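You operate a simulated robot arm through the tools that you are given. There is no shell and no other tool.

The job below is to be done with a simulated robot arm. You get a single attempt, and the scene is never put back.

JOB
Brush slate bole over the clamped moulding's top, let it dry, then move it to the green mat.
Fine: use the yellow brush and put it back; leave the blue brush; black knob to FREE and stop slid right back first. Set down upright: squat brush with yellow handle.

It is judged by the outcome, as a careful person would: the job done as asked, and still so three seconds after it is handed in. It fails if anything else is knocked over, pushed out of place, dropped, spilled or broken.

ROBOT AND FRAMES
A 7-joint arm with a three-finger gripper, fixed in place. Base frame: the origin is on the floor under the middle of its stand, x ahead of it, y to its left, z up; the work surface is at about z = 0.95. Units: m, rad, N and s.
It reaches about 1.342 m from its shoulder. Its first joint turns from -2.897 to 2.897 rad. Payload 2.69 kg.
Tool frame: the origin (TCP) lies between the finger pads and is the grasp point; the fingertips stand 0.03 m ahead of it; z points along the fingers, y is the line along which they close. The gripper opens to 0.128 m; its body begins 0.117 m behind the TCP.
Orientation is told as [roll, pitch, yaw] about the base's x, y, z axes, in that order, counted from this pose: with the fingers straight down and closing along the base's y, the tool's x points along the base's -x, its y along +y and its z along -z.

CONTROLS
- The arm moves only by the tool jog_arm. Its argument "deltas" is one flat list of numbers, 7 for each row, row after row: the shift along the tool's x, y, z in m, then the turn, a rotation vector about the tool's x, y, z in rad, then the finger opening in m, from 0 to 0.128. In form: [x, y, z, rx, ry, rz, claw, x, y, z, rx, ry, rz, claw, ...]. A call has 1 to 20 rows; each row shifts and turns the commanded pose from where the row before left it, along the tool's axes as they then stand. Rows are played at 5 a second. More than 0.05 m and 0.15 rad between two rows, or a gripper value outside its range, and nothing of the call is played. A pose out of reach is approached as far as the arm can. The call stops where the force on the tool passes 60 N (or 10 N more than at its start, if that is more) or the arm is blocked; 0.2 s more then pass. The fingers move at their own pace (about 0.127 m/s each) and stop on an object; they squeeze with about 41 N. The grip force told is the motor's: it shows also when the fingers shut on nothing. Time passes only in rows, and 0.2 s behind the last, so rows that do not move let the fingers close. The reply holds the time, the measured pose of the TCP, the force on the tool along the base axes, the opening and the grip force, in the units named above and with some noise, with the torque about the TCP (base axes, N m) and any sound that the robot's microphone picked up, and new pictures: "views" is both (left out), scene, wrist or none.
- Cameras (640 x 400 px; columns grow to the right, rows downward): "scene" is fixed at [0.0507, -0.4981, 1.7529]; the picture's right is [0.85, -0.52, 0.00], its down [-0.29, -0.48, -0.83] and it looks along [0.43, 0.71, -0.56] (base axes); focal length 356 px, centre (320, 200). "wrist" rides on the gripper at [0.058, 0.054, -0.131] in the tool frame; the picture's right is [-0.68, 0.74, 0.00], its down [-0.62, -0.57, -0.55] and it looks along [-0.40, -0.37, 0.84] (tool axes); focal length 234 px, centre (320, 200). There is no depth. A picture from a camera that has moved, and an enlarged one, comes with that camera's place and axes in the base frame and with its lens.
- move_column(by): moves the trunk up (or, below 0, down) by that many m; the arm rides with it, the base frame stays. It gives what a move gives, with no picture.
- close_up(camera, box): a new picture of the part [left, top, right, bottom] of that camera's present view, enlarged. No time passes.
- job_done(): hands the job in; it is judged then, once.

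Places have to be worked out from the pictures, the camera data and where the tool is seen. Open the gripper and draw the arm clear of the work before you hand the job in, unless the task says otherwise.

The tools are called after "Call:" as a command line: name --argument value ..., lists and objects as JSON in quotes. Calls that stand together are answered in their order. jog_arm: Moves the arm, as the interface text tells. Its arguments: {"type":"object","properties":{"deltas":{"type":"array","items":{"type":"number"}},"views":{"type":"string","enum":["both","scene","wrist","none"]}},"required":["deltas"]} The other tools are called the same way: move_column (by) moves the trunk up or down; close_up (camera, box) takes an enlarged picture of a part of a camera's view; job_done () hands the job in.

At the start:

```text
time: 0.0
position: [0.54, 0.301, 1.2683]
tool_rot: [0.001, 0.0, 0.001]
wrist_force: [0.5, -1.6, 0.8]
wrist_torque: [0.0, -0.01, 0.01]
grip_width: 0.1283
finger_force: 0.1
trunk travel left (down, up): [-0.15, 0.2]
```

scene: 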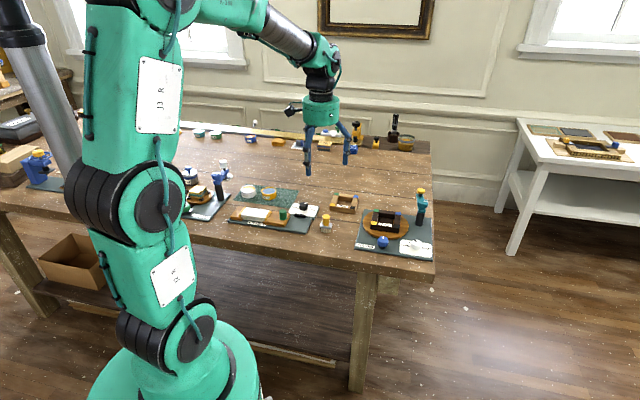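
wrist: 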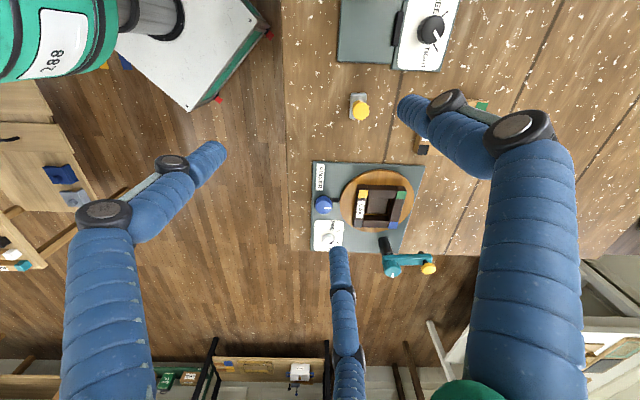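

I'll start by looking closely at the table in the scene view before moving anything.

Call:
close_up --camera "scene" --box '[160, 150, 320, 250]'

Call:
close_up --camera "scene" --box '[300, 170, 460, 270]'

Call:
close_up --camera "scene" --box '[180, 100, 440, 190]'

Call:
close_up --camera "wrist" --box '[280, 130, 460, 290]'

Call:
close_up --camera "wrist" --box '[300, 0, 540, 150]'

```text
4.00 times, centred on (240, 200) of scene
camera zoom: at [0.0507, -0.4981, 1.7529], right [0.85, -0.52, 0.0], down [-0.29, -0.48, -0.83], along [0.43, 0.71, -0.56], focal length 1424 px, centre (640, 200)
```

zoom: 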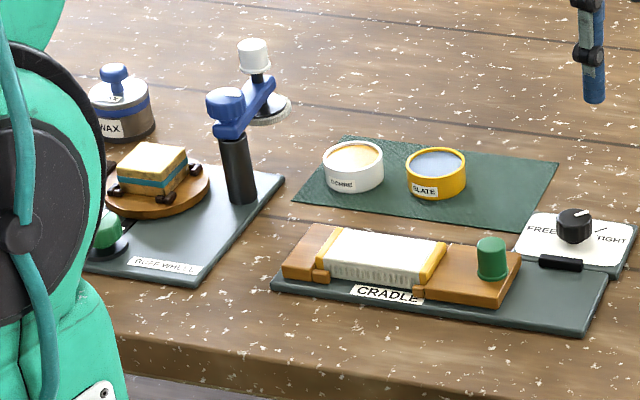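

```text
4.00 times, centred on (380, 220) of scene
camera zoom: at [0.0507, -0.4981, 1.7529], right [0.85, -0.52, 0.0], down [-0.29, -0.48, -0.83], along [0.43, 0.71, -0.56], focal length 1424 px, centre (80, 120)
```

zoom: 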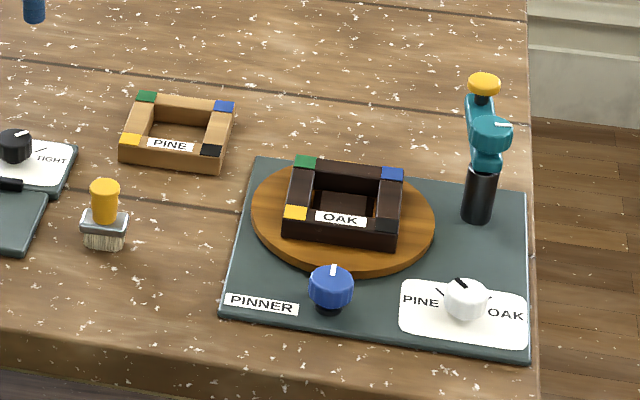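

```text
2.46 times, centred on (310, 145) of scene
camera zoom: at [0.0507, -0.4981, 1.7529], right [0.85, -0.52, 0.0], down [-0.29, -0.48, -0.83], along [0.43, 0.71, -0.56], focal length 876 px, centre (345, 335)
```

zoom: 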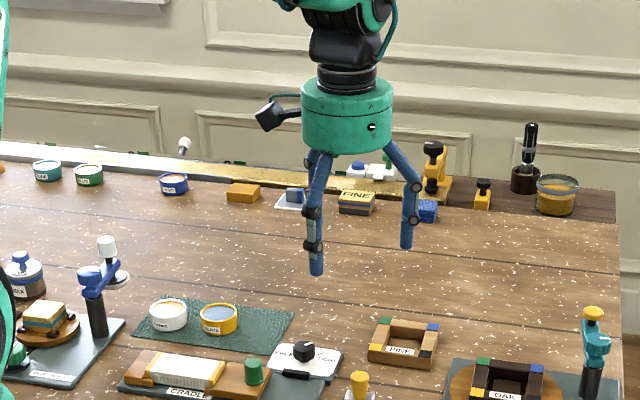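

```text
2.50 times, centred on (370, 210) of wrist
camera zoom: at [0.4815, 0.3549, 1.399], right [0.68, 0.74, 0.0], down [0.62, -0.57, 0.55], along [0.4, -0.37, -0.84], focal length 585 px, centre (195, 175)
```

zoom: 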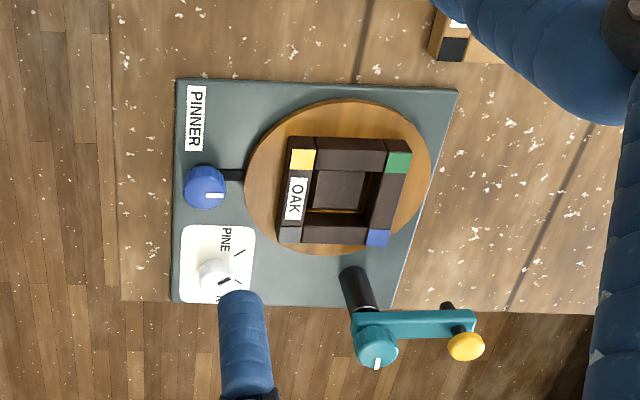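

```text
2.67 times, centred on (420, 75) of wrist
camera zoom: at [0.4815, 0.3549, 1.399], right [0.68, 0.74, 0.0], down [0.62, -0.57, 0.55], along [0.4, -0.37, -0.84], focal length 624 px, centre (53, 533)
```

zoom: 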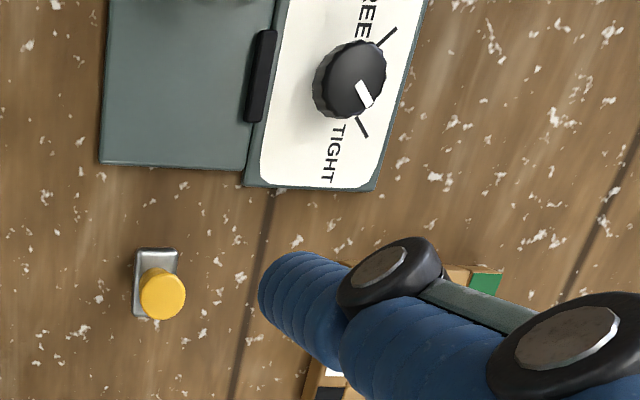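

The yellow brush stands near (0.58, 0.34), the cradle with the moulding is around (0.39, 0.51), the black knob near (0.57, 0.475), and the slate can near (0.50, 0.63) on a green mat. I'll move at the current safe height toward the cradle to look from the wrist camera.

Call:
jog_arm --deltas '[0.0257, 0.0371, 0, 0, 0, 0, 0.128, 0.0257, 0.0371, 0, 0, 0, 0, 0.128, 0.0257, 0.0371, 0, 0, 0, 0, 0.128, 0.0257, 0.0371, 0, 0, 0, 0, 0.128, 0.0257, 0.0371, 0, 0, 0, 0, 0.128, 0.0257, 0.0371, 0, 0, 0, 0, 0.128, 0.0257, 0.0371, 0, 0, 0, 0, 0.128]' --views "both"

```text
time: 1.6
position: [0.36, 0.5619, 1.2676]
tool_rot: [0.001, -0.001, 0.0]
wrist_force: [0.3, -1.1, 0.7]
wrist_torque: [0.01, 0.01, -0.01]
grip_width: 0.1279
finger_force: 0.1
trunk travel left (down, up): [-0.15, 0.2]
camera wrist: at [0.3007, 0.6167, 1.3982], right [0.68, 0.74, 0.0], down [0.62, -0.57, 0.55], along [0.4, -0.37, -0.84], focal length 234 px, centre (320, 200)
```

scene: 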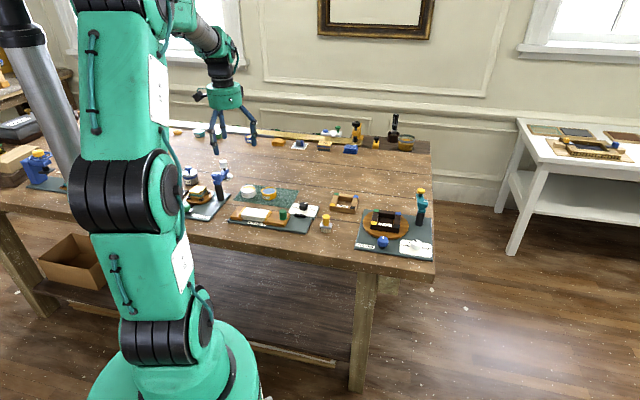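
wrist: 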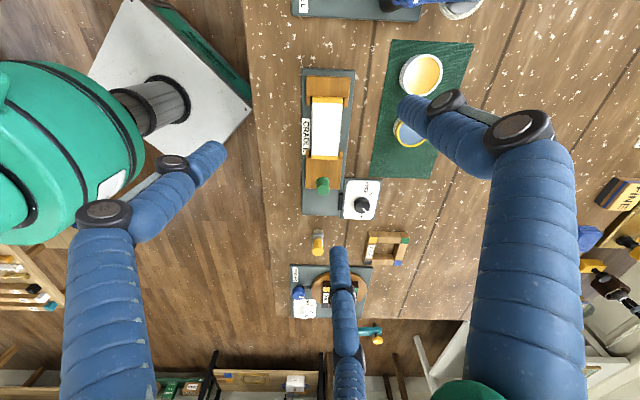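

The wrist view now shows the cradle, mat and knob. I'll enlarge those parts, along with the back row where the blue object was.

Call:
close_up --camera "wrist" --box '[270, 50, 430, 150]'

Call:
close_up --camera "wrist" --box '[280, 140, 440, 240]'

Call:
close_up --camera "scene" --box '[270, 110, 430, 210]'

Call:
close_up --camera "scene" --box '[220, 175, 340, 250]'

Call:
close_up --camera "wrist" --box '[560, 160, 640, 210]'

Call:
close_up --camera "scene" --box '[0, 130, 100, 200]'

```text
4.00 times, centred on (350, 100) of wrist
camera zoom: at [0.3007, 0.6167, 1.3982], right [0.68, 0.74, 0.0], down [0.62, -0.57, 0.55], along [0.4, -0.37, -0.84], focal length 937 px, centre (200, 600)
```

zoom: 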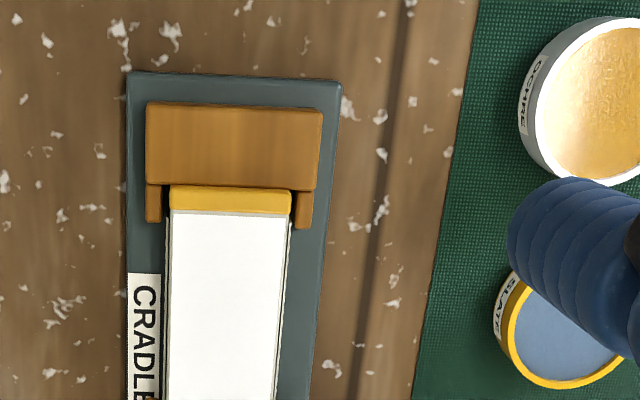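

```text
4.00 times, centred on (360, 190) of wrist
camera zoom: at [0.3007, 0.6167, 1.3982], right [0.68, 0.74, 0.0], down [0.62, -0.57, 0.55], along [0.4, -0.37, -0.84], focal length 937 px, centre (160, 240)
```

zoom: 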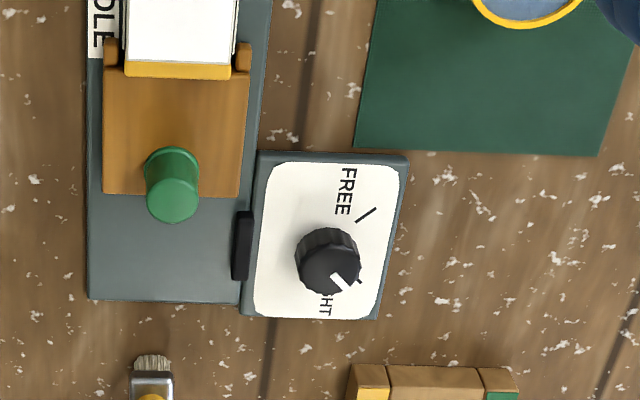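

```text
4.00 times, centred on (350, 160) of scene
camera zoom: at [0.0507, -0.4981, 1.7529], right [0.85, -0.52, 0.0], down [-0.29, -0.48, -0.83], along [0.43, 0.71, -0.56], focal length 1424 px, centre (200, 360)
```

zoom: 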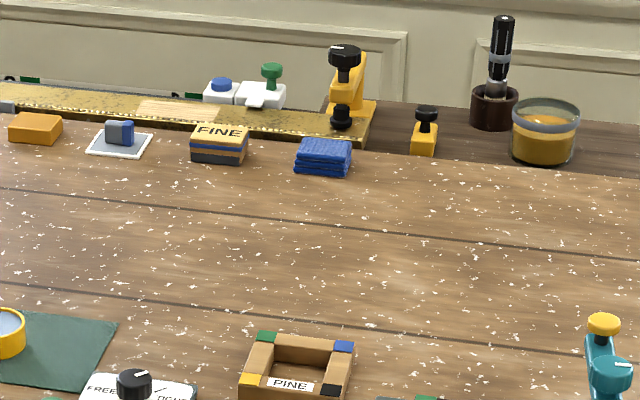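

```text
5.33 times, centred on (280, 212) of scene
camera zoom: at [0.0507, -0.4981, 1.7529], right [0.85, -0.52, 0.0], down [-0.29, -0.48, -0.83], along [0.43, 0.71, -0.56], focal length 1899 px, centre (533, 133)
```

zoom: 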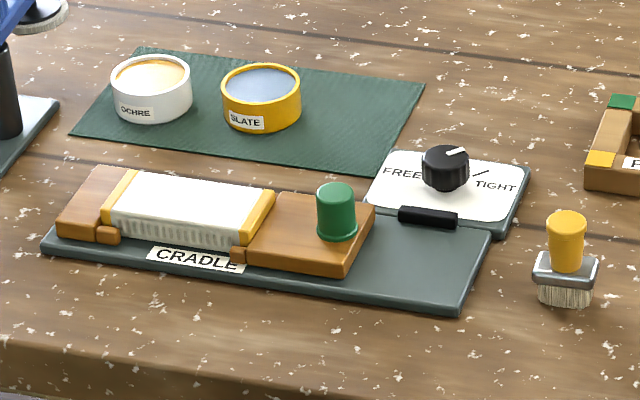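

```text
8.00 times, centred on (600, 185) of wrist
camera zoom: at [0.3007, 0.6167, 1.3982], right [0.68, 0.74, 0.0], down [0.62, -0.57, 0.55], along [0.4, -0.37, -0.84], focal length 1873 px, centre (-1920, 320)
```

zoom: 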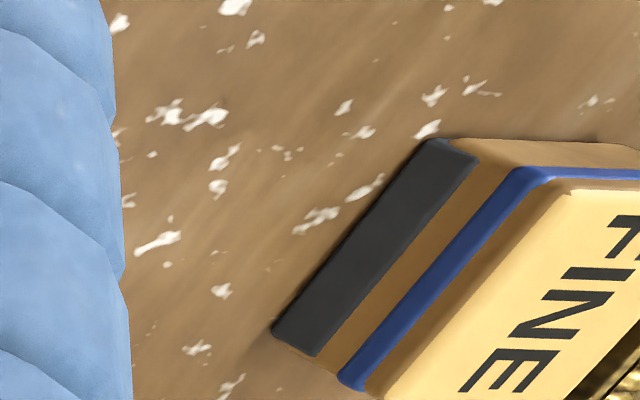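

```text
5.71 times, centred on (50, 165) of scene
camera zoom: at [0.0507, -0.4981, 1.7529], right [0.85, -0.52, 0.0], down [-0.29, -0.48, -0.83], along [0.43, 0.71, -0.56], focal length 2034 px, centre (1863, 400)
```

zoom: 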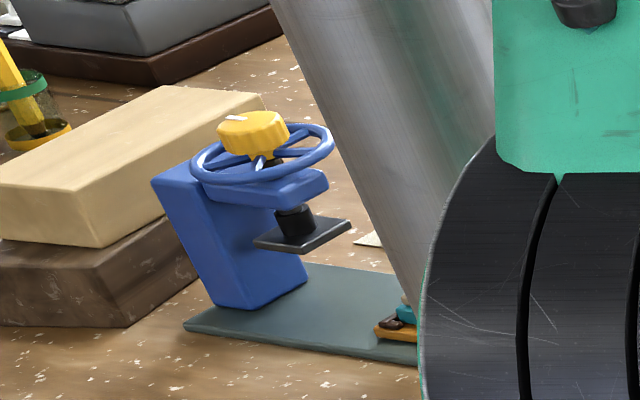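

The stop is the wooden slide with the green peg, the black knob points at TIGHT, and the SLATE can is the yellow one. I'll now close the fingers in the air to learn how the three fingers come together.

Call:
jog_arm --deltas '[0, 0, 0, 0, 0, 0, 0.03, 0, 0, 0, 0, 0, 0, 0.03, 0, 0, 0, 0, 0, 0, 0.03, 0, 0, 0, 0, 0, 0, 0.03]' --views "both"

```text
time: 2.6
position: [0.3602, 0.5619, 1.2689]
tool_rot: [0.001, 0.0, 0.001]
wrist_force: [0.8, -0.2, -0.2]
wrist_torque: [-0.01, -0.02, -0.01]
grip_width: 0.0301
finger_force: 0.0
trunk travel left (down, up): [-0.15, 0.2]
camera wrist: at [0.3011, 0.6164, 1.3983], right [0.68, 0.74, 0.0], down [0.62, -0.57, 0.55], along [0.4, -0.37, -0.84], focal length 234 px, centre (320, 200)
```

scene: 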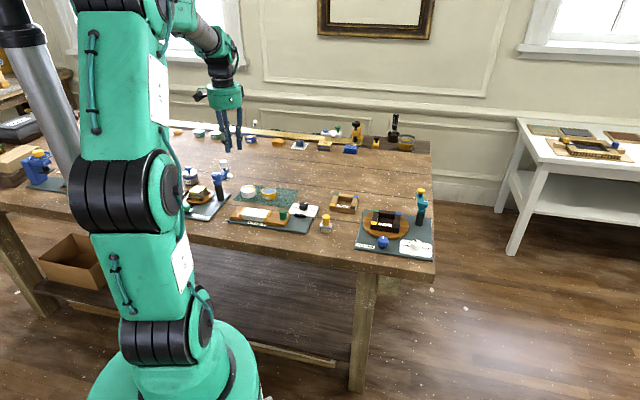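
wrist: 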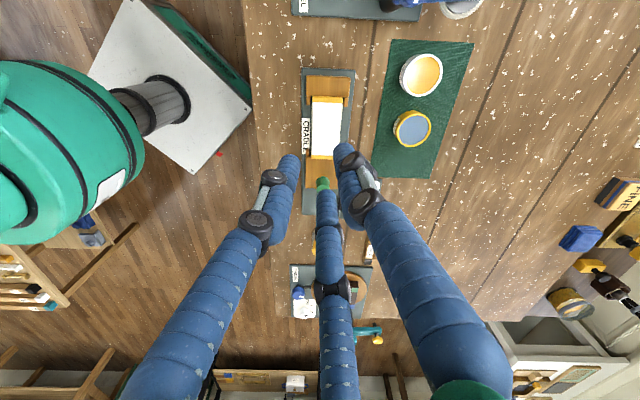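

The fingers close radially at 120°, which suits the round brush handle. I judge the brush to be at about (0.589, 0.346) with its top near z 1.01, so I'll move above it at z 1.12 with the fingers part open and check.

Call:
jog_arm --deltas '[-0.0286, -0.0269, 0.0185, 0, 0, 0, 0.08, -0.0286, -0.0269, 0.0185, 0, 0, 0, 0.08, -0.0286, -0.0269, 0.0185, 0, 0, 0, 0.08, -0.0286, -0.0269, 0.0185, 0, 0, 0, 0.08, -0.0286, -0.0269, 0.0185, 0, 0, 0, 0.08, -0.0286, -0.0269, 0.0185, 0, 0, 0, 0.08, -0.0286, -0.0269, 0.0185, 0, 0, 0, 0.08, -0.0286, -0.0269, 0.0185, 0, 0, 0, 0.08, 0, 0, 0, 0, 0, 0, 0.08]' --views "both"

```text
time: 4.6
position: [0.5909, 0.3477, 1.1176]
tool_rot: [0.001, 0.0, 0.0]
wrist_force: [1.2, 0.1, -0.9]
wrist_torque: [0.05, 0.06, 0.0]
grip_width: 0.0799
finger_force: 0.0
trunk travel left (down, up): [-0.15, 0.2]
camera wrist: at [0.5323, 0.4011, 1.2481], right [0.68, 0.74, 0.0], down [0.62, -0.57, 0.55], along [0.4, -0.37, -0.84], focal length 234 px, centre (320, 200)
```

scene: 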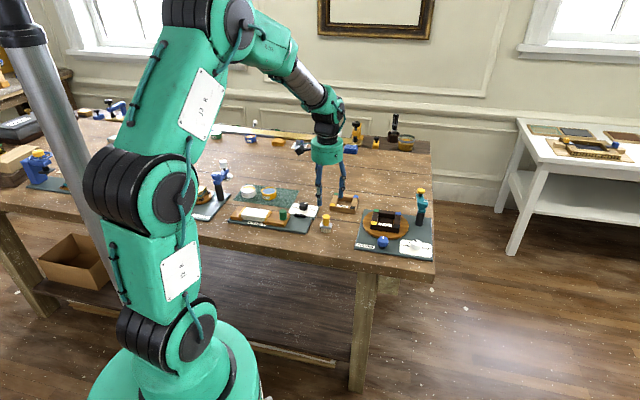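
wrist: 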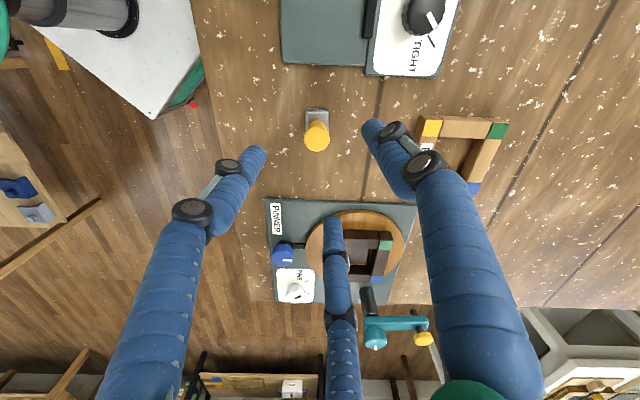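

The brush handle is almost under the tool. I'll enlarge both views to refine its position and height.

Call:
close_up --camera "wrist" --box '[280, 90, 360, 140]'

Call:
close_up --camera "wrist" --box '[280, 110, 360, 160]'

Call:
close_up --camera "scene" --box '[290, 160, 370, 240]'

Call:
close_up --camera "wrist" --box '[360, 0, 480, 80]'

```text
8.00 times, centred on (320, 115) of wrist
camera zoom: at [0.5323, 0.4011, 1.2481], right [0.68, 0.74, 0.0], down [0.62, -0.57, 0.55], along [0.4, -0.37, -0.84], focal length 1873 px, centre (320, 880)
```

zoom: 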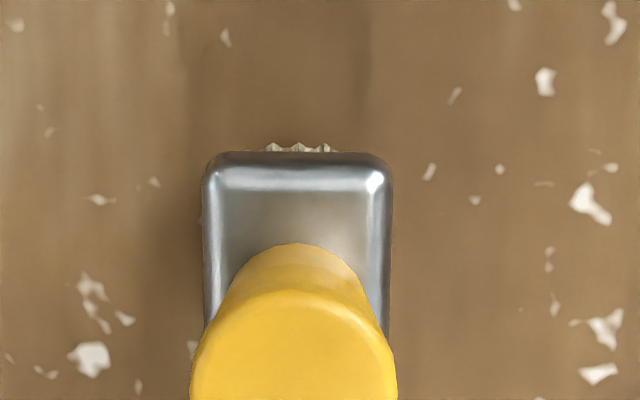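

```text
8.00 times, centred on (320, 135) of wrist
camera zoom: at [0.5323, 0.4011, 1.2481], right [0.68, 0.74, 0.0], down [0.62, -0.57, 0.55], along [0.4, -0.37, -0.84], focal length 1873 px, centre (320, 720)
```

zoom: 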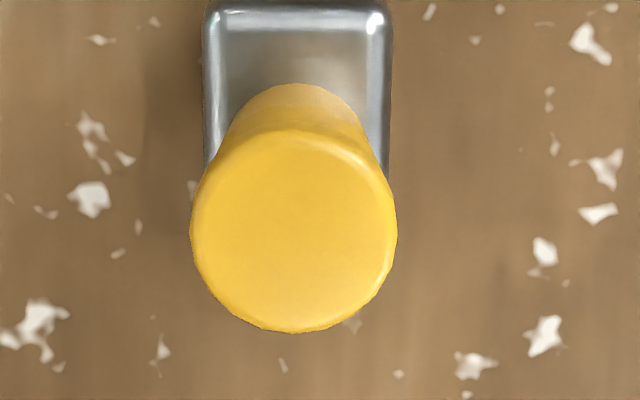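

```text
5.00 times, centred on (330, 200) of scene
camera zoom: at [0.0507, -0.4981, 1.7529], right [0.85, -0.52, 0.0], down [-0.29, -0.48, -0.83], along [0.43, 0.71, -0.56], focal length 1780 px, centre (270, 200)
```

zoom: 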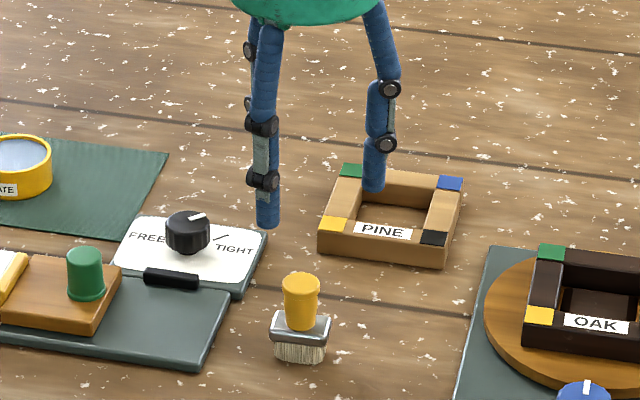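

```text
5.00 times, centred on (420, 40) of wrist
camera zoom: at [0.5323, 0.4011, 1.2481], right [0.68, 0.74, 0.0], down [0.62, -0.57, 0.55], along [0.4, -0.37, -0.84], focal length 1171 px, centre (-180, 1000)
```

zoom: 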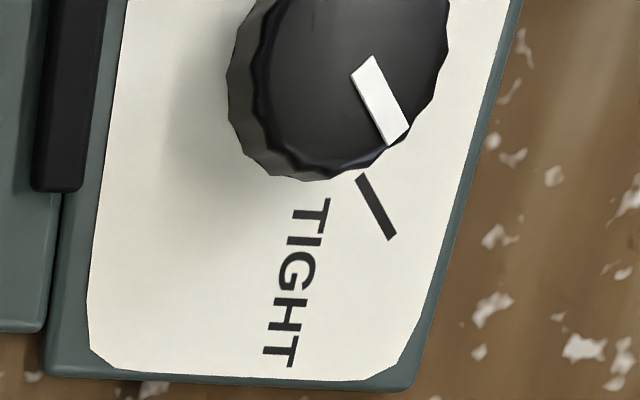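

The handle centre works out to (0.589, 0.344), top z ≈ 1.005, with the ferrule top at about 0.974. I'll descend to TCP z ≈ 1.008 so the fingertips stay just above the ferrule, and look before closing.

Call:
jog_arm --deltas '[0.002, -0.0033, 0.02, 0, 0, 0, 0.08, 0, 0, 0.03, 0, 0, 0, 0.08, 0, 0, 0.03, 0, 0, 0, 0.08, 0, 0, 0.0296, 0, 0, 0, 0.07, 0, 0, 0, 0, 0, 0, 0.06, 0, 0, 0, 0, 0, 0, 0.06]' --views "both"

Call:
close_up --camera "scene" --box '[290, 160, 370, 240]'

Call:
close_up --camera "wrist" --box '[240, 110, 400, 250]'

```text
time: 6.0
position: [0.5862, 0.3422, 1.01]
tool_rot: [-0.001, 0.0, 0.0]
wrist_force: [0.2, -0.2, 0.4]
wrist_torque: [-0.01, 0.03, 0.03]
grip_width: 0.0599
finger_force: 0.1
trunk travel left (down, up): [-0.15, 0.2]
camera wrist: at [0.5278, 0.3959, 1.1404], right [0.68, 0.74, 0.0], down [0.62, -0.57, 0.55], along [0.4, -0.37, -0.84], focal length 234 px, centre (320, 200)
```

scene: 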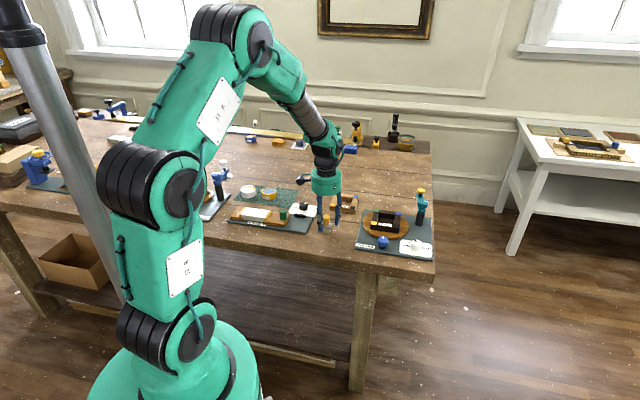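
wrist: 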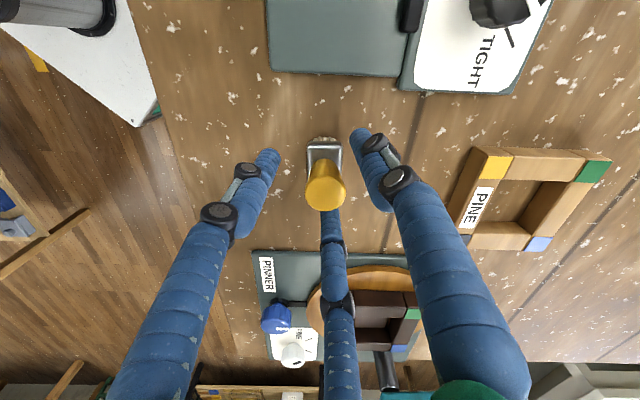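

```text
5.00 times, centred on (330, 200) of scene
camera zoom: at [0.0507, -0.4981, 1.7529], right [0.85, -0.52, 0.0], down [-0.29, -0.48, -0.83], along [0.43, 0.71, -0.56], focal length 1780 px, centre (270, 200)
```

zoom: 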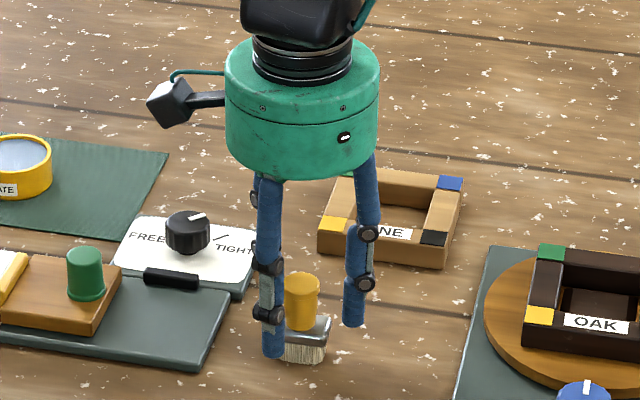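

```text
2.86 times, centred on (320, 180) of wrist
camera zoom: at [0.5278, 0.3959, 1.1404], right [0.68, 0.74, 0.0], down [0.62, -0.57, 0.55], along [0.4, -0.37, -0.84], focal length 669 px, centre (320, 257)
```

zoom: 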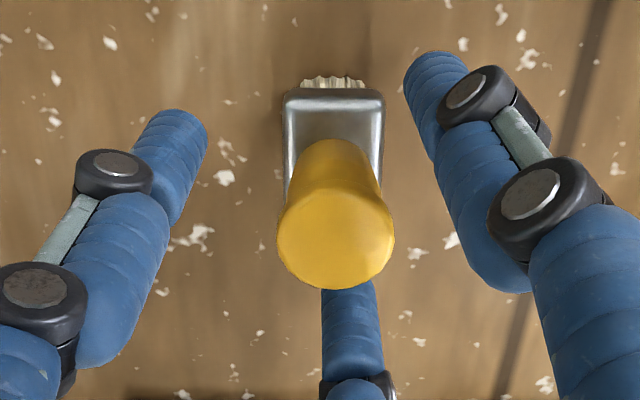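

The handle is about 2 mm off the tool axis; I'll correct that and close the fingers on it.

Call:
jog_arm --deltas '[-0.002, 0.002, 0.001, 0, 0, 0, 0.06, 0, 0, 0, 0, 0, 0, 0.03, 0, 0, 0, 0, 0, 0, 0.015, 0, 0, 0, 0, 0, 0, 0.01, 0, 0, 0, 0, 0, 0, 0.01]' --views "both"

Call:
close_up --camera "wrist" --box '[240, 110, 400, 250]'

Call:
close_up --camera "scene" --box '[290, 160, 370, 240]'

```text
time: 7.2
position: [0.5893, 0.3444, 1.0093]
tool_rot: [0.0, 0.001, 0.001]
wrist_force: [-0.7, -1.1, 0.9]
wrist_torque: [0.01, 0.02, 0.0]
grip_width: 0.0222
finger_force: 41.0
trunk travel left (down, up): [-0.15, 0.2]
camera wrist: at [0.5302, 0.3975, 1.1399], right [0.68, 0.74, 0.0], down [0.62, -0.57, 0.55], along [0.4, -0.37, -0.84], focal length 234 px, centre (320, 200)
```

scene: 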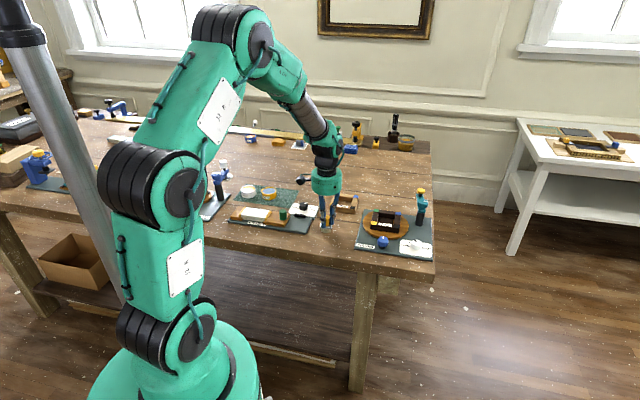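
wrist: 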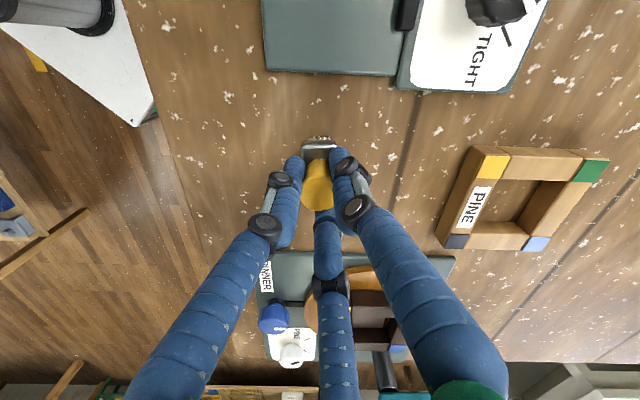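

```text
2.86 times, centred on (320, 180) of wrist
camera zoom: at [0.5302, 0.3975, 1.1399], right [0.68, 0.74, 0.0], down [0.62, -0.57, 0.55], along [0.4, -0.37, -0.84], focal length 669 px, centre (320, 257)
```

zoom: 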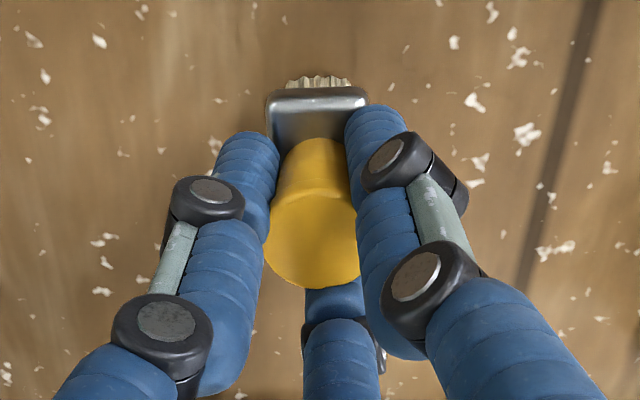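

```text
5.00 times, centred on (330, 200) of scene
camera zoom: at [0.0507, -0.4981, 1.7529], right [0.85, -0.52, 0.0], down [-0.29, -0.48, -0.83], along [0.43, 0.71, -0.56], focal length 1780 px, centre (270, 200)
```

zoom: 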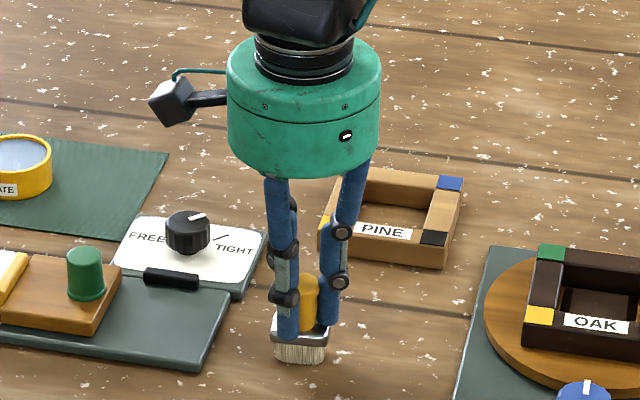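

The brush is gripped (0.022 m, 41 N); its home pose is TCP (0.589, 0.344, 1.009). I'll lift it straight up and carry it over toward the slate can near (0.50, 0.65).

Call:
jog_arm --deltas '[0, 0, -0.02, 0, 0, 0, 0.01, 0, 0, -0.03, 0, 0, 0, 0.01, 0, 0, -0.04, 0, 0, 0, 0.01, 0.0127, 0.044, 0, 0, 0, 0, 0.01, 0.0127, 0.044, 0, 0, 0, 0, 0.01, 0.0127, 0.044, 0, 0, 0, 0, 0.01, 0.0127, 0.044, 0, 0, 0, 0, 0.01, 0.0127, 0.044, 0, 0, 0, 0, 0.01, 0.0127, 0.044, 0, 0, 0, 0, 0.01, 0.0127, 0.044, 0, 0, 0, 0, 0.01, 0, 0, 0, 0, 0, 0, 0.01]' --views "both"

Call:
close_up --camera "wrist" --box '[240, 60, 400, 200]'

Call:
close_up --camera "scene" --box '[220, 130, 340, 230]'

```text
time: 9.6
position: [0.5015, 0.6542, 1.0998]
tool_rot: [-0.001, 0.0, 0.0]
wrist_force: [0.0, 1.0, -2.0]
wrist_torque: [-0.05, 0.0, 0.0]
grip_width: 0.0216
finger_force: 40.8
trunk travel left (down, up): [-0.15, 0.2]
camera wrist: at [0.4419, 0.7067, 1.2299], right [0.68, 0.74, 0.0], down [0.62, -0.57, 0.55], along [0.4, -0.37, -0.84], focal length 234 px, centre (320, 200)
```

scene: 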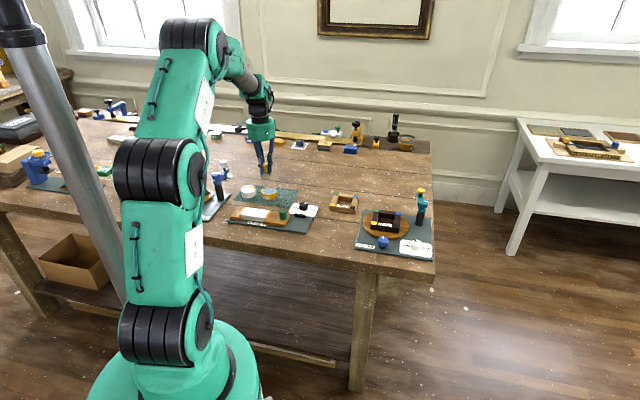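
wrist: 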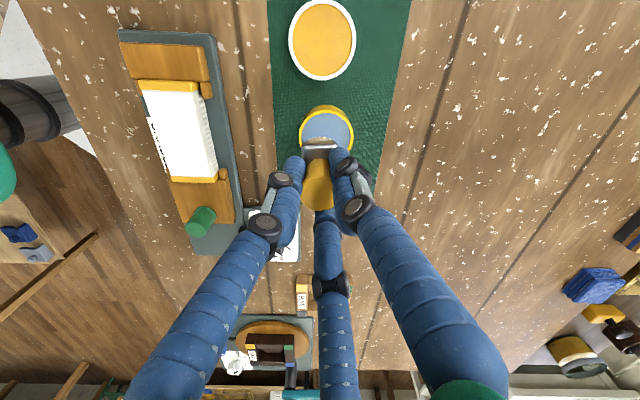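

```text
2.86 times, centred on (320, 130) of wrist
camera zoom: at [0.4419, 0.7067, 1.2299], right [0.68, 0.74, 0.0], down [0.62, -0.57, 0.55], along [0.4, -0.37, -0.84], focal length 669 px, centre (320, 400)
```

zoom: 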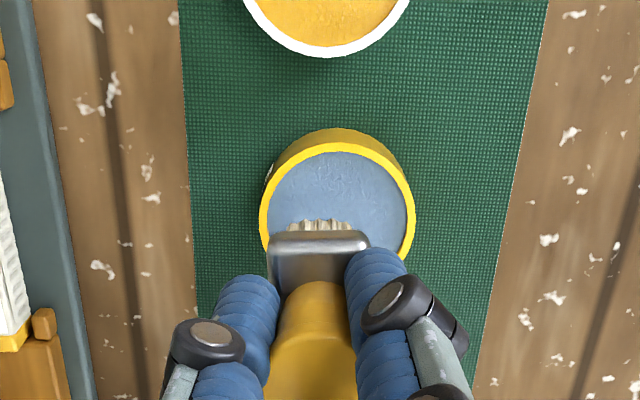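

```text
4.00 times, centred on (280, 180) of scene
camera zoom: at [0.0507, -0.4981, 1.7529], right [0.85, -0.52, 0.0], down [-0.29, -0.48, -0.83], along [0.43, 0.71, -0.56], focal length 1424 px, centre (480, 280)
```

zoom: 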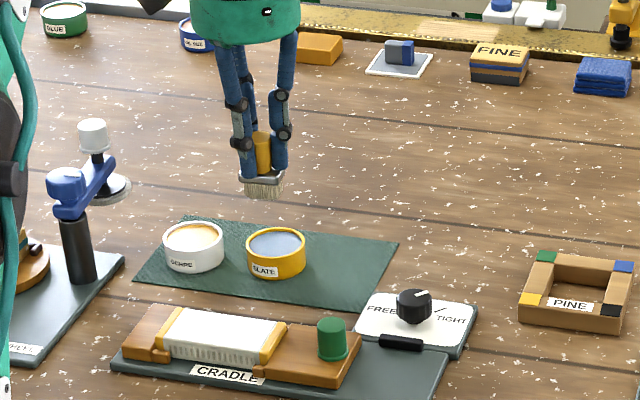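

The can rim centre works out to about (0.507, 0.656), rim z ≈ 0.979. I'll shift the brush over its centre and lower until the bristle tips are about 1 cm below the rim, watching the force.

Call:
jog_arm --deltas '[-0.0065, 0.0035, 0.02, 0, 0, 0, 0.01, 0, 0, 0.02, 0, 0, 0, 0.01, 0, 0, 0.015, 0, 0, 0, 0.01, 0, 0, 0.01, 0, 0, 0, 0.01, 0, 0, 0, 0, 0, 0, 0.01]' --views "both"

Call:
close_up --camera "wrist" --box '[240, 60, 400, 200]'

Call:
close_up --camera "scene" --box '[220, 150, 320, 230]'

```text
time: 10.8
position: [0.5085, 0.656, 1.0363]
tool_rot: [0.0, -0.002, 0.0]
wrist_force: [-0.2, 0.1, 8.4]
wrist_torque: [0.1, 0.15, 0.02]
grip_width: 0.0218
finger_force: 41.4
trunk travel left (down, up): [-0.15, 0.2]
camera wrist: at [0.4486, 0.7098, 1.1667], right [0.68, 0.74, 0.0], down [0.61, -0.57, 0.55], along [0.41, -0.37, -0.84], focal length 234 px, centre (320, 200)
```

scene: 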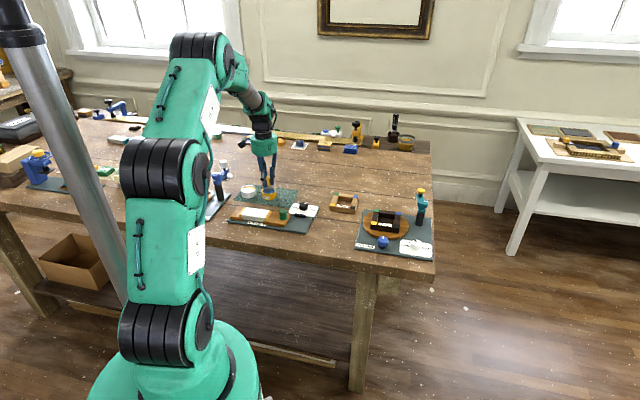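
wrist: 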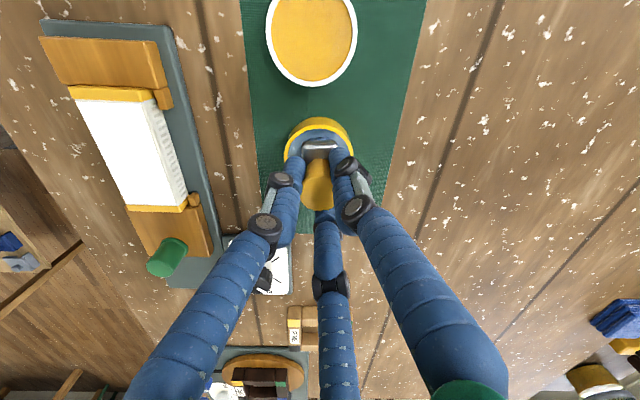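

```text
2.86 times, centred on (320, 130) of wrist
camera zoom: at [0.4486, 0.7098, 1.1667], right [0.68, 0.74, 0.0], down [0.61, -0.57, 0.55], along [0.41, -0.37, -0.84], focal length 669 px, centre (320, 400)
```

zoom: 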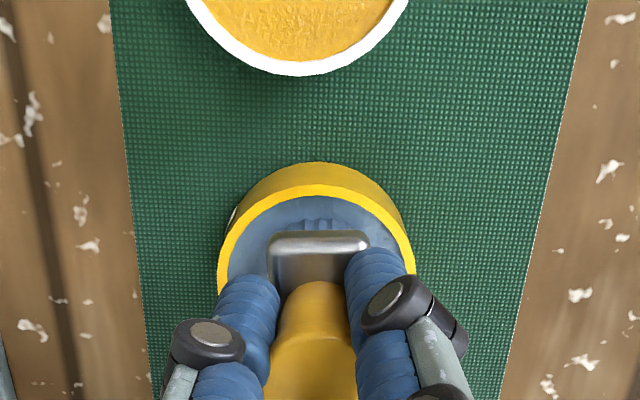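

```text
5.00 times, centred on (270, 190) of scene
camera zoom: at [0.0507, -0.4981, 1.7529], right [0.85, -0.52, 0.0], down [-0.29, -0.48, -0.83], along [0.43, 0.71, -0.56], focal length 1780 px, centre (570, 250)
```

zoom: 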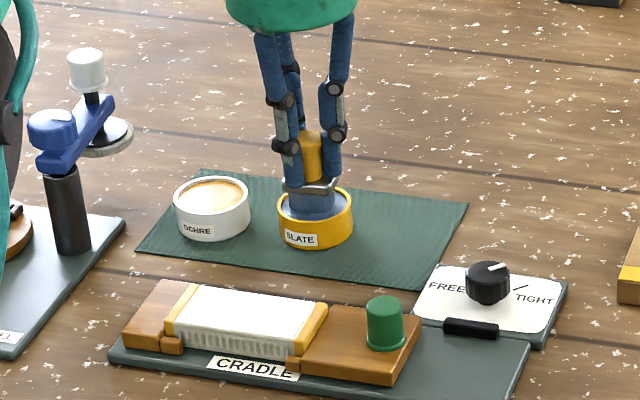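

The bristles are now slate blue and a light 8 N contact shows they met the bole surface, so the brush is loaded. I'll lift straight up and enlarge the view of the cradle to locate the moulding.

Call:
jog_arm --deltas '[0, 0, 0, 0, 0, 0, 0.01, 0, 0, -0.02, 0, 0, 0, 0.01, 0, 0, -0.03, 0, 0, 0, 0.01, 0, 0, -0.02, 0, 0, 0, 0.01, 0, 0, 0, 0, 0, 0, 0.01, 0, 0, 0, 0, 0, 0, 0.01]' --views "both"

Call:
close_up --camera "wrist" --box '[90, 20, 290, 145]'

Call:
close_up --camera "wrist" --box '[90, 125, 290, 250]'

Call:
close_up --camera "wrist" --box '[270, 110, 370, 210]'

```text
time: 12.2
position: [0.5076, 0.6551, 1.105]
tool_rot: [0.0, 0.002, -0.001]
wrist_force: [0.3, -0.1, -0.9]
wrist_torque: [-0.01, 0.03, 0.02]
grip_width: 0.0222
finger_force: 40.9
trunk travel left (down, up): [-0.15, 0.2]
camera wrist: at [0.449, 0.7082, 1.2358], right [0.68, 0.74, 0.0], down [0.62, -0.57, 0.55], along [0.4, -0.37, -0.84], focal length 234 px, centre (320, 200)
```

scene: 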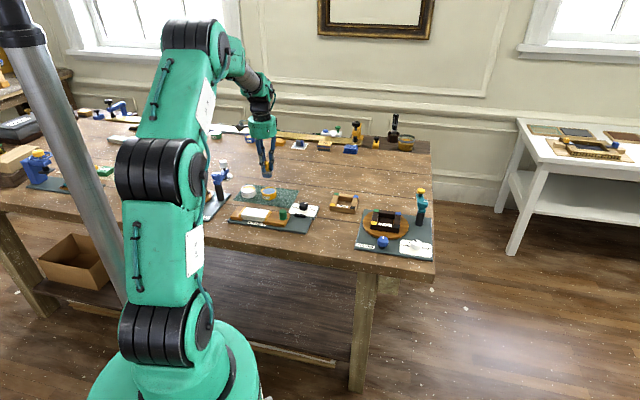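
wrist: 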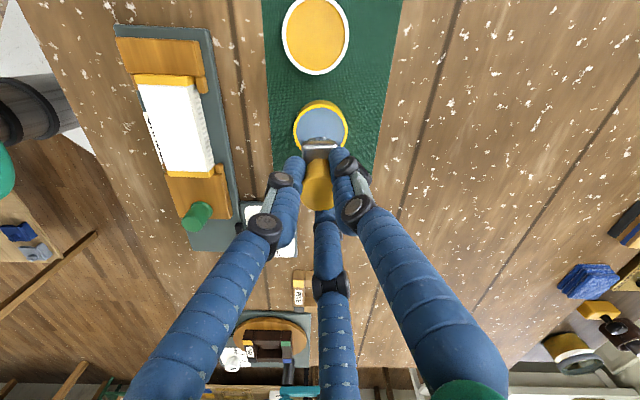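

```text
3.20 times, centred on (190, 82) of wrist
camera zoom: at [0.449, 0.7082, 1.2358], right [0.68, 0.74, 0.0], down [0.62, -0.57, 0.55], along [0.4, -0.37, -0.84], focal length 749 px, centre (736, 576)
```

zoom: 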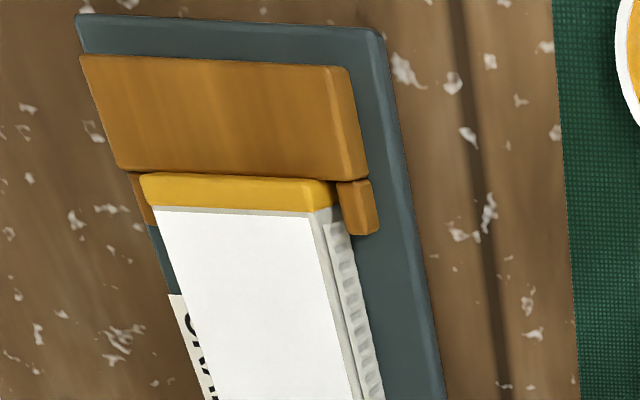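

```text
3.20 times, centred on (190, 188) of wrist
camera zoom: at [0.449, 0.7082, 1.2358], right [0.68, 0.74, 0.0], down [0.62, -0.57, 0.55], along [0.4, -0.37, -0.84], focal length 749 px, centre (736, 240)
```

zoom: 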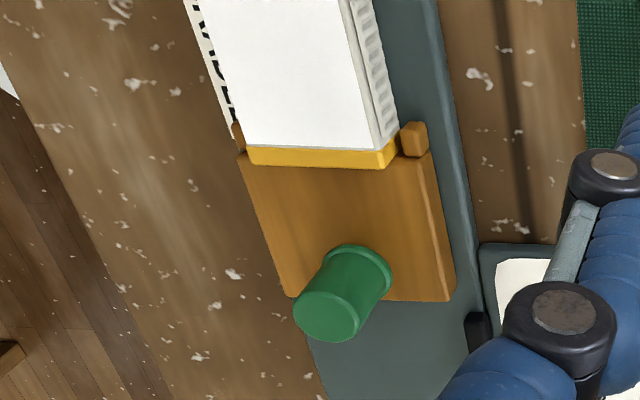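

```text
4.00 times, centred on (320, 160) of wrist
camera zoom: at [0.449, 0.7082, 1.2358], right [0.68, 0.74, 0.0], down [0.62, -0.57, 0.55], along [0.4, -0.37, -0.84], focal length 937 px, centre (320, 360)
```

zoom: 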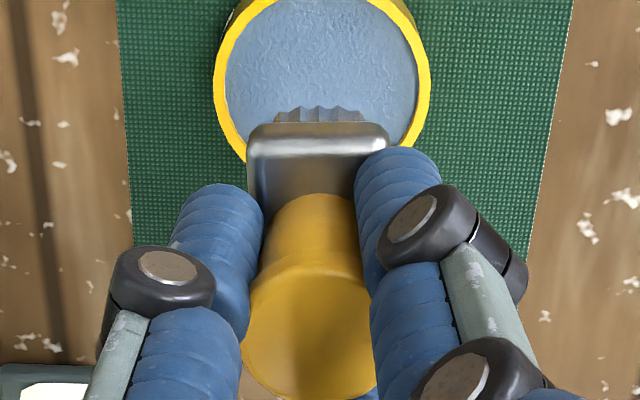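

I judge the white top centre to be about (0.397, 0.541), roughly 0.096 × 0.050 m, long side along the 45° diagonal, top near z 0.975–0.978. I'll check the jaw and lug heights relative to the top in the scene view.

Call:
close_up --camera "scene" --box '[225, 195, 295, 235]'

Call:
close_up --camera "wrist" --box '[120, 60, 220, 122]'

Call:
close_up --camera "wrist" --box '[140, 140, 240, 202]'

```text
9.14 times, centred on (260, 215) of scene
camera zoom: at [0.0507, -0.4981, 1.7529], right [0.85, -0.52, 0.0], down [-0.29, -0.48, -0.83], along [0.43, 0.71, -0.56], focal length 3255 px, centre (869, 63)
```

zoom: 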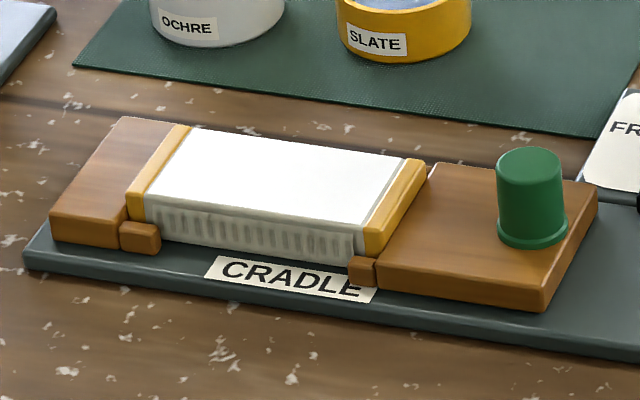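

```text
6.40 times, centred on (170, 91) of wrist
camera zoom: at [0.449, 0.7082, 1.2358], right [0.68, 0.74, 0.0], down [0.62, -0.57, 0.55], along [0.4, -0.37, -0.84], focal length 1499 px, centre (1280, 898)
```

zoom: 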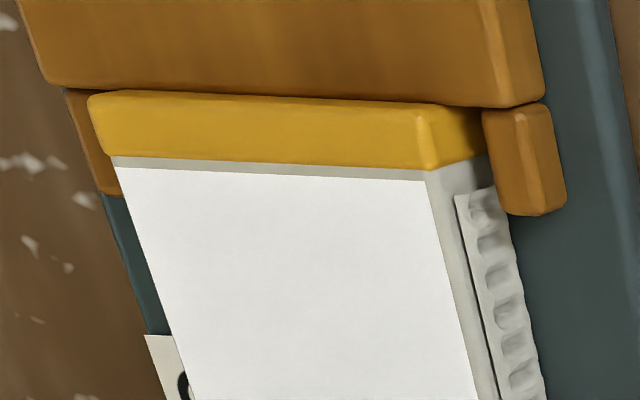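

```text
6.40 times, centred on (190, 171) of wrist
camera zoom: at [0.449, 0.7082, 1.2358], right [0.68, 0.74, 0.0], down [0.62, -0.57, 0.55], along [0.4, -0.37, -0.84], focal length 1499 px, centre (1152, 386)
```

zoom: 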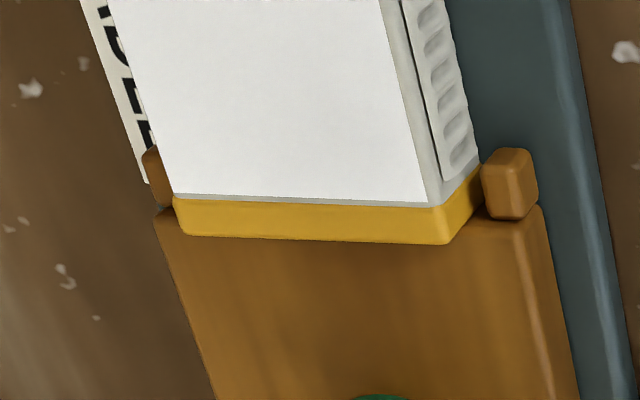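

The moulding's white panel stands slightly proud of jaws and lugs, at 45°, about 0.092 × 0.048 m, centred near (0.398, 0.539). I'll bring the loaded brush over its centre at a safe height and check the alignment.

Call:
jog_arm --deltas '[0.0271, -0.0292, 0.002, 0, 0, 0, 0.01, 0.0271, -0.0292, 0.008, 0, 0, 0, 0.01, 0.0271, -0.0292, 0.01, 0, 0, 0, 0.01, 0.0271, -0.0292, 0.0135, 0, 0, 0, 0.01, 0, 0, 0, 0, 0, 0, 0.01]' --views "both"

Call:
close_up --camera "wrist" --box '[220, 40, 420, 220]'

Call:
close_up --camera "scene" --box '[220, 170, 300, 240]'

```text
time: 13.4
position: [0.3963, 0.5372, 1.0706]
tool_rot: [-0.002, 0.001, -0.001]
wrist_force: [-0.5, -0.3, -0.2]
wrist_torque: [0.07, -0.04, -0.03]
grip_width: 0.0216
finger_force: 41.1
trunk travel left (down, up): [-0.15, 0.2]
camera wrist: at [0.3374, 0.5917, 1.2008], right [0.68, 0.74, 0.0], down [0.62, -0.57, 0.55], along [0.4, -0.37, -0.84], focal length 234 px, centre (320, 200)
```

scene: 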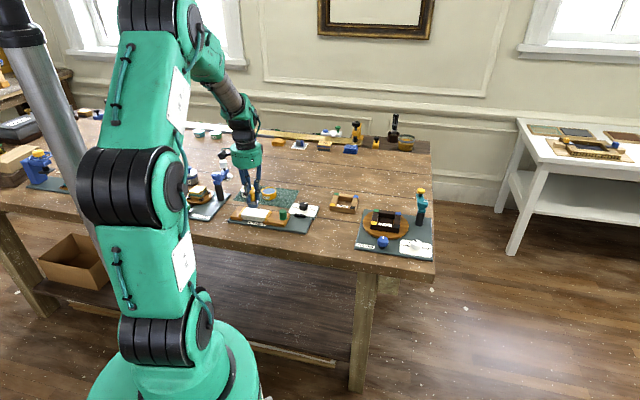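
wrist: 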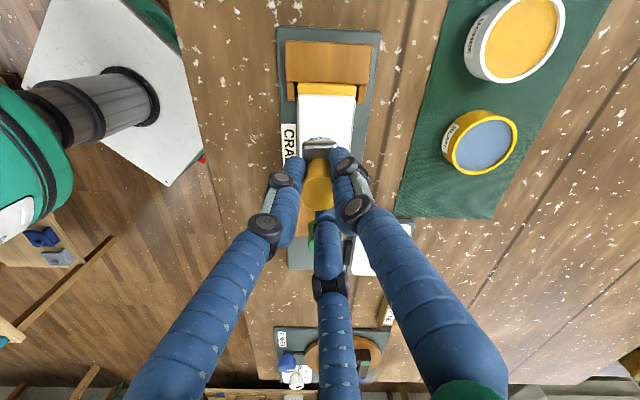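

```text
2.22 times, centred on (320, 130) of wrist
camera zoom: at [0.3374, 0.5917, 1.2008], right [0.68, 0.74, 0.0], down [0.62, -0.57, 0.55], along [0.4, -0.37, -0.84], focal length 520 px, centre (320, 356)
```

zoom: 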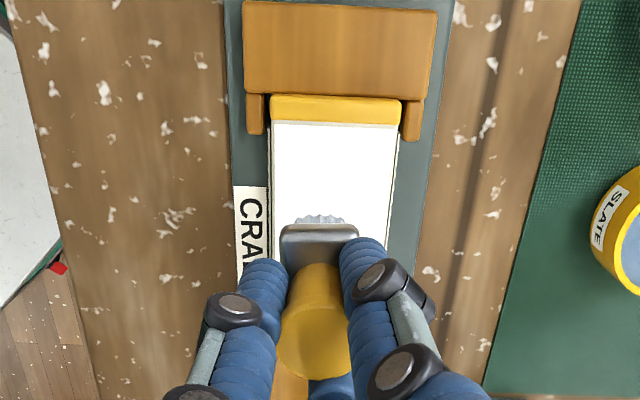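

```text
5.71 times, centred on (260, 205) of scene
camera zoom: at [0.0507, -0.4981, 1.7529], right [0.85, -0.52, 0.0], down [-0.29, -0.48, -0.83], along [0.43, 0.71, -0.56], focal length 2034 px, centre (663, 171)
```

zoom: 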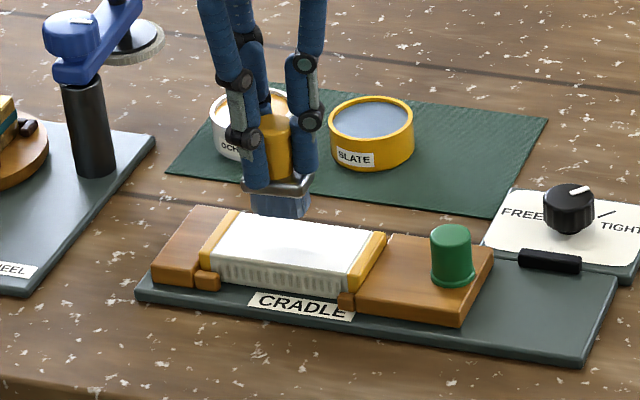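

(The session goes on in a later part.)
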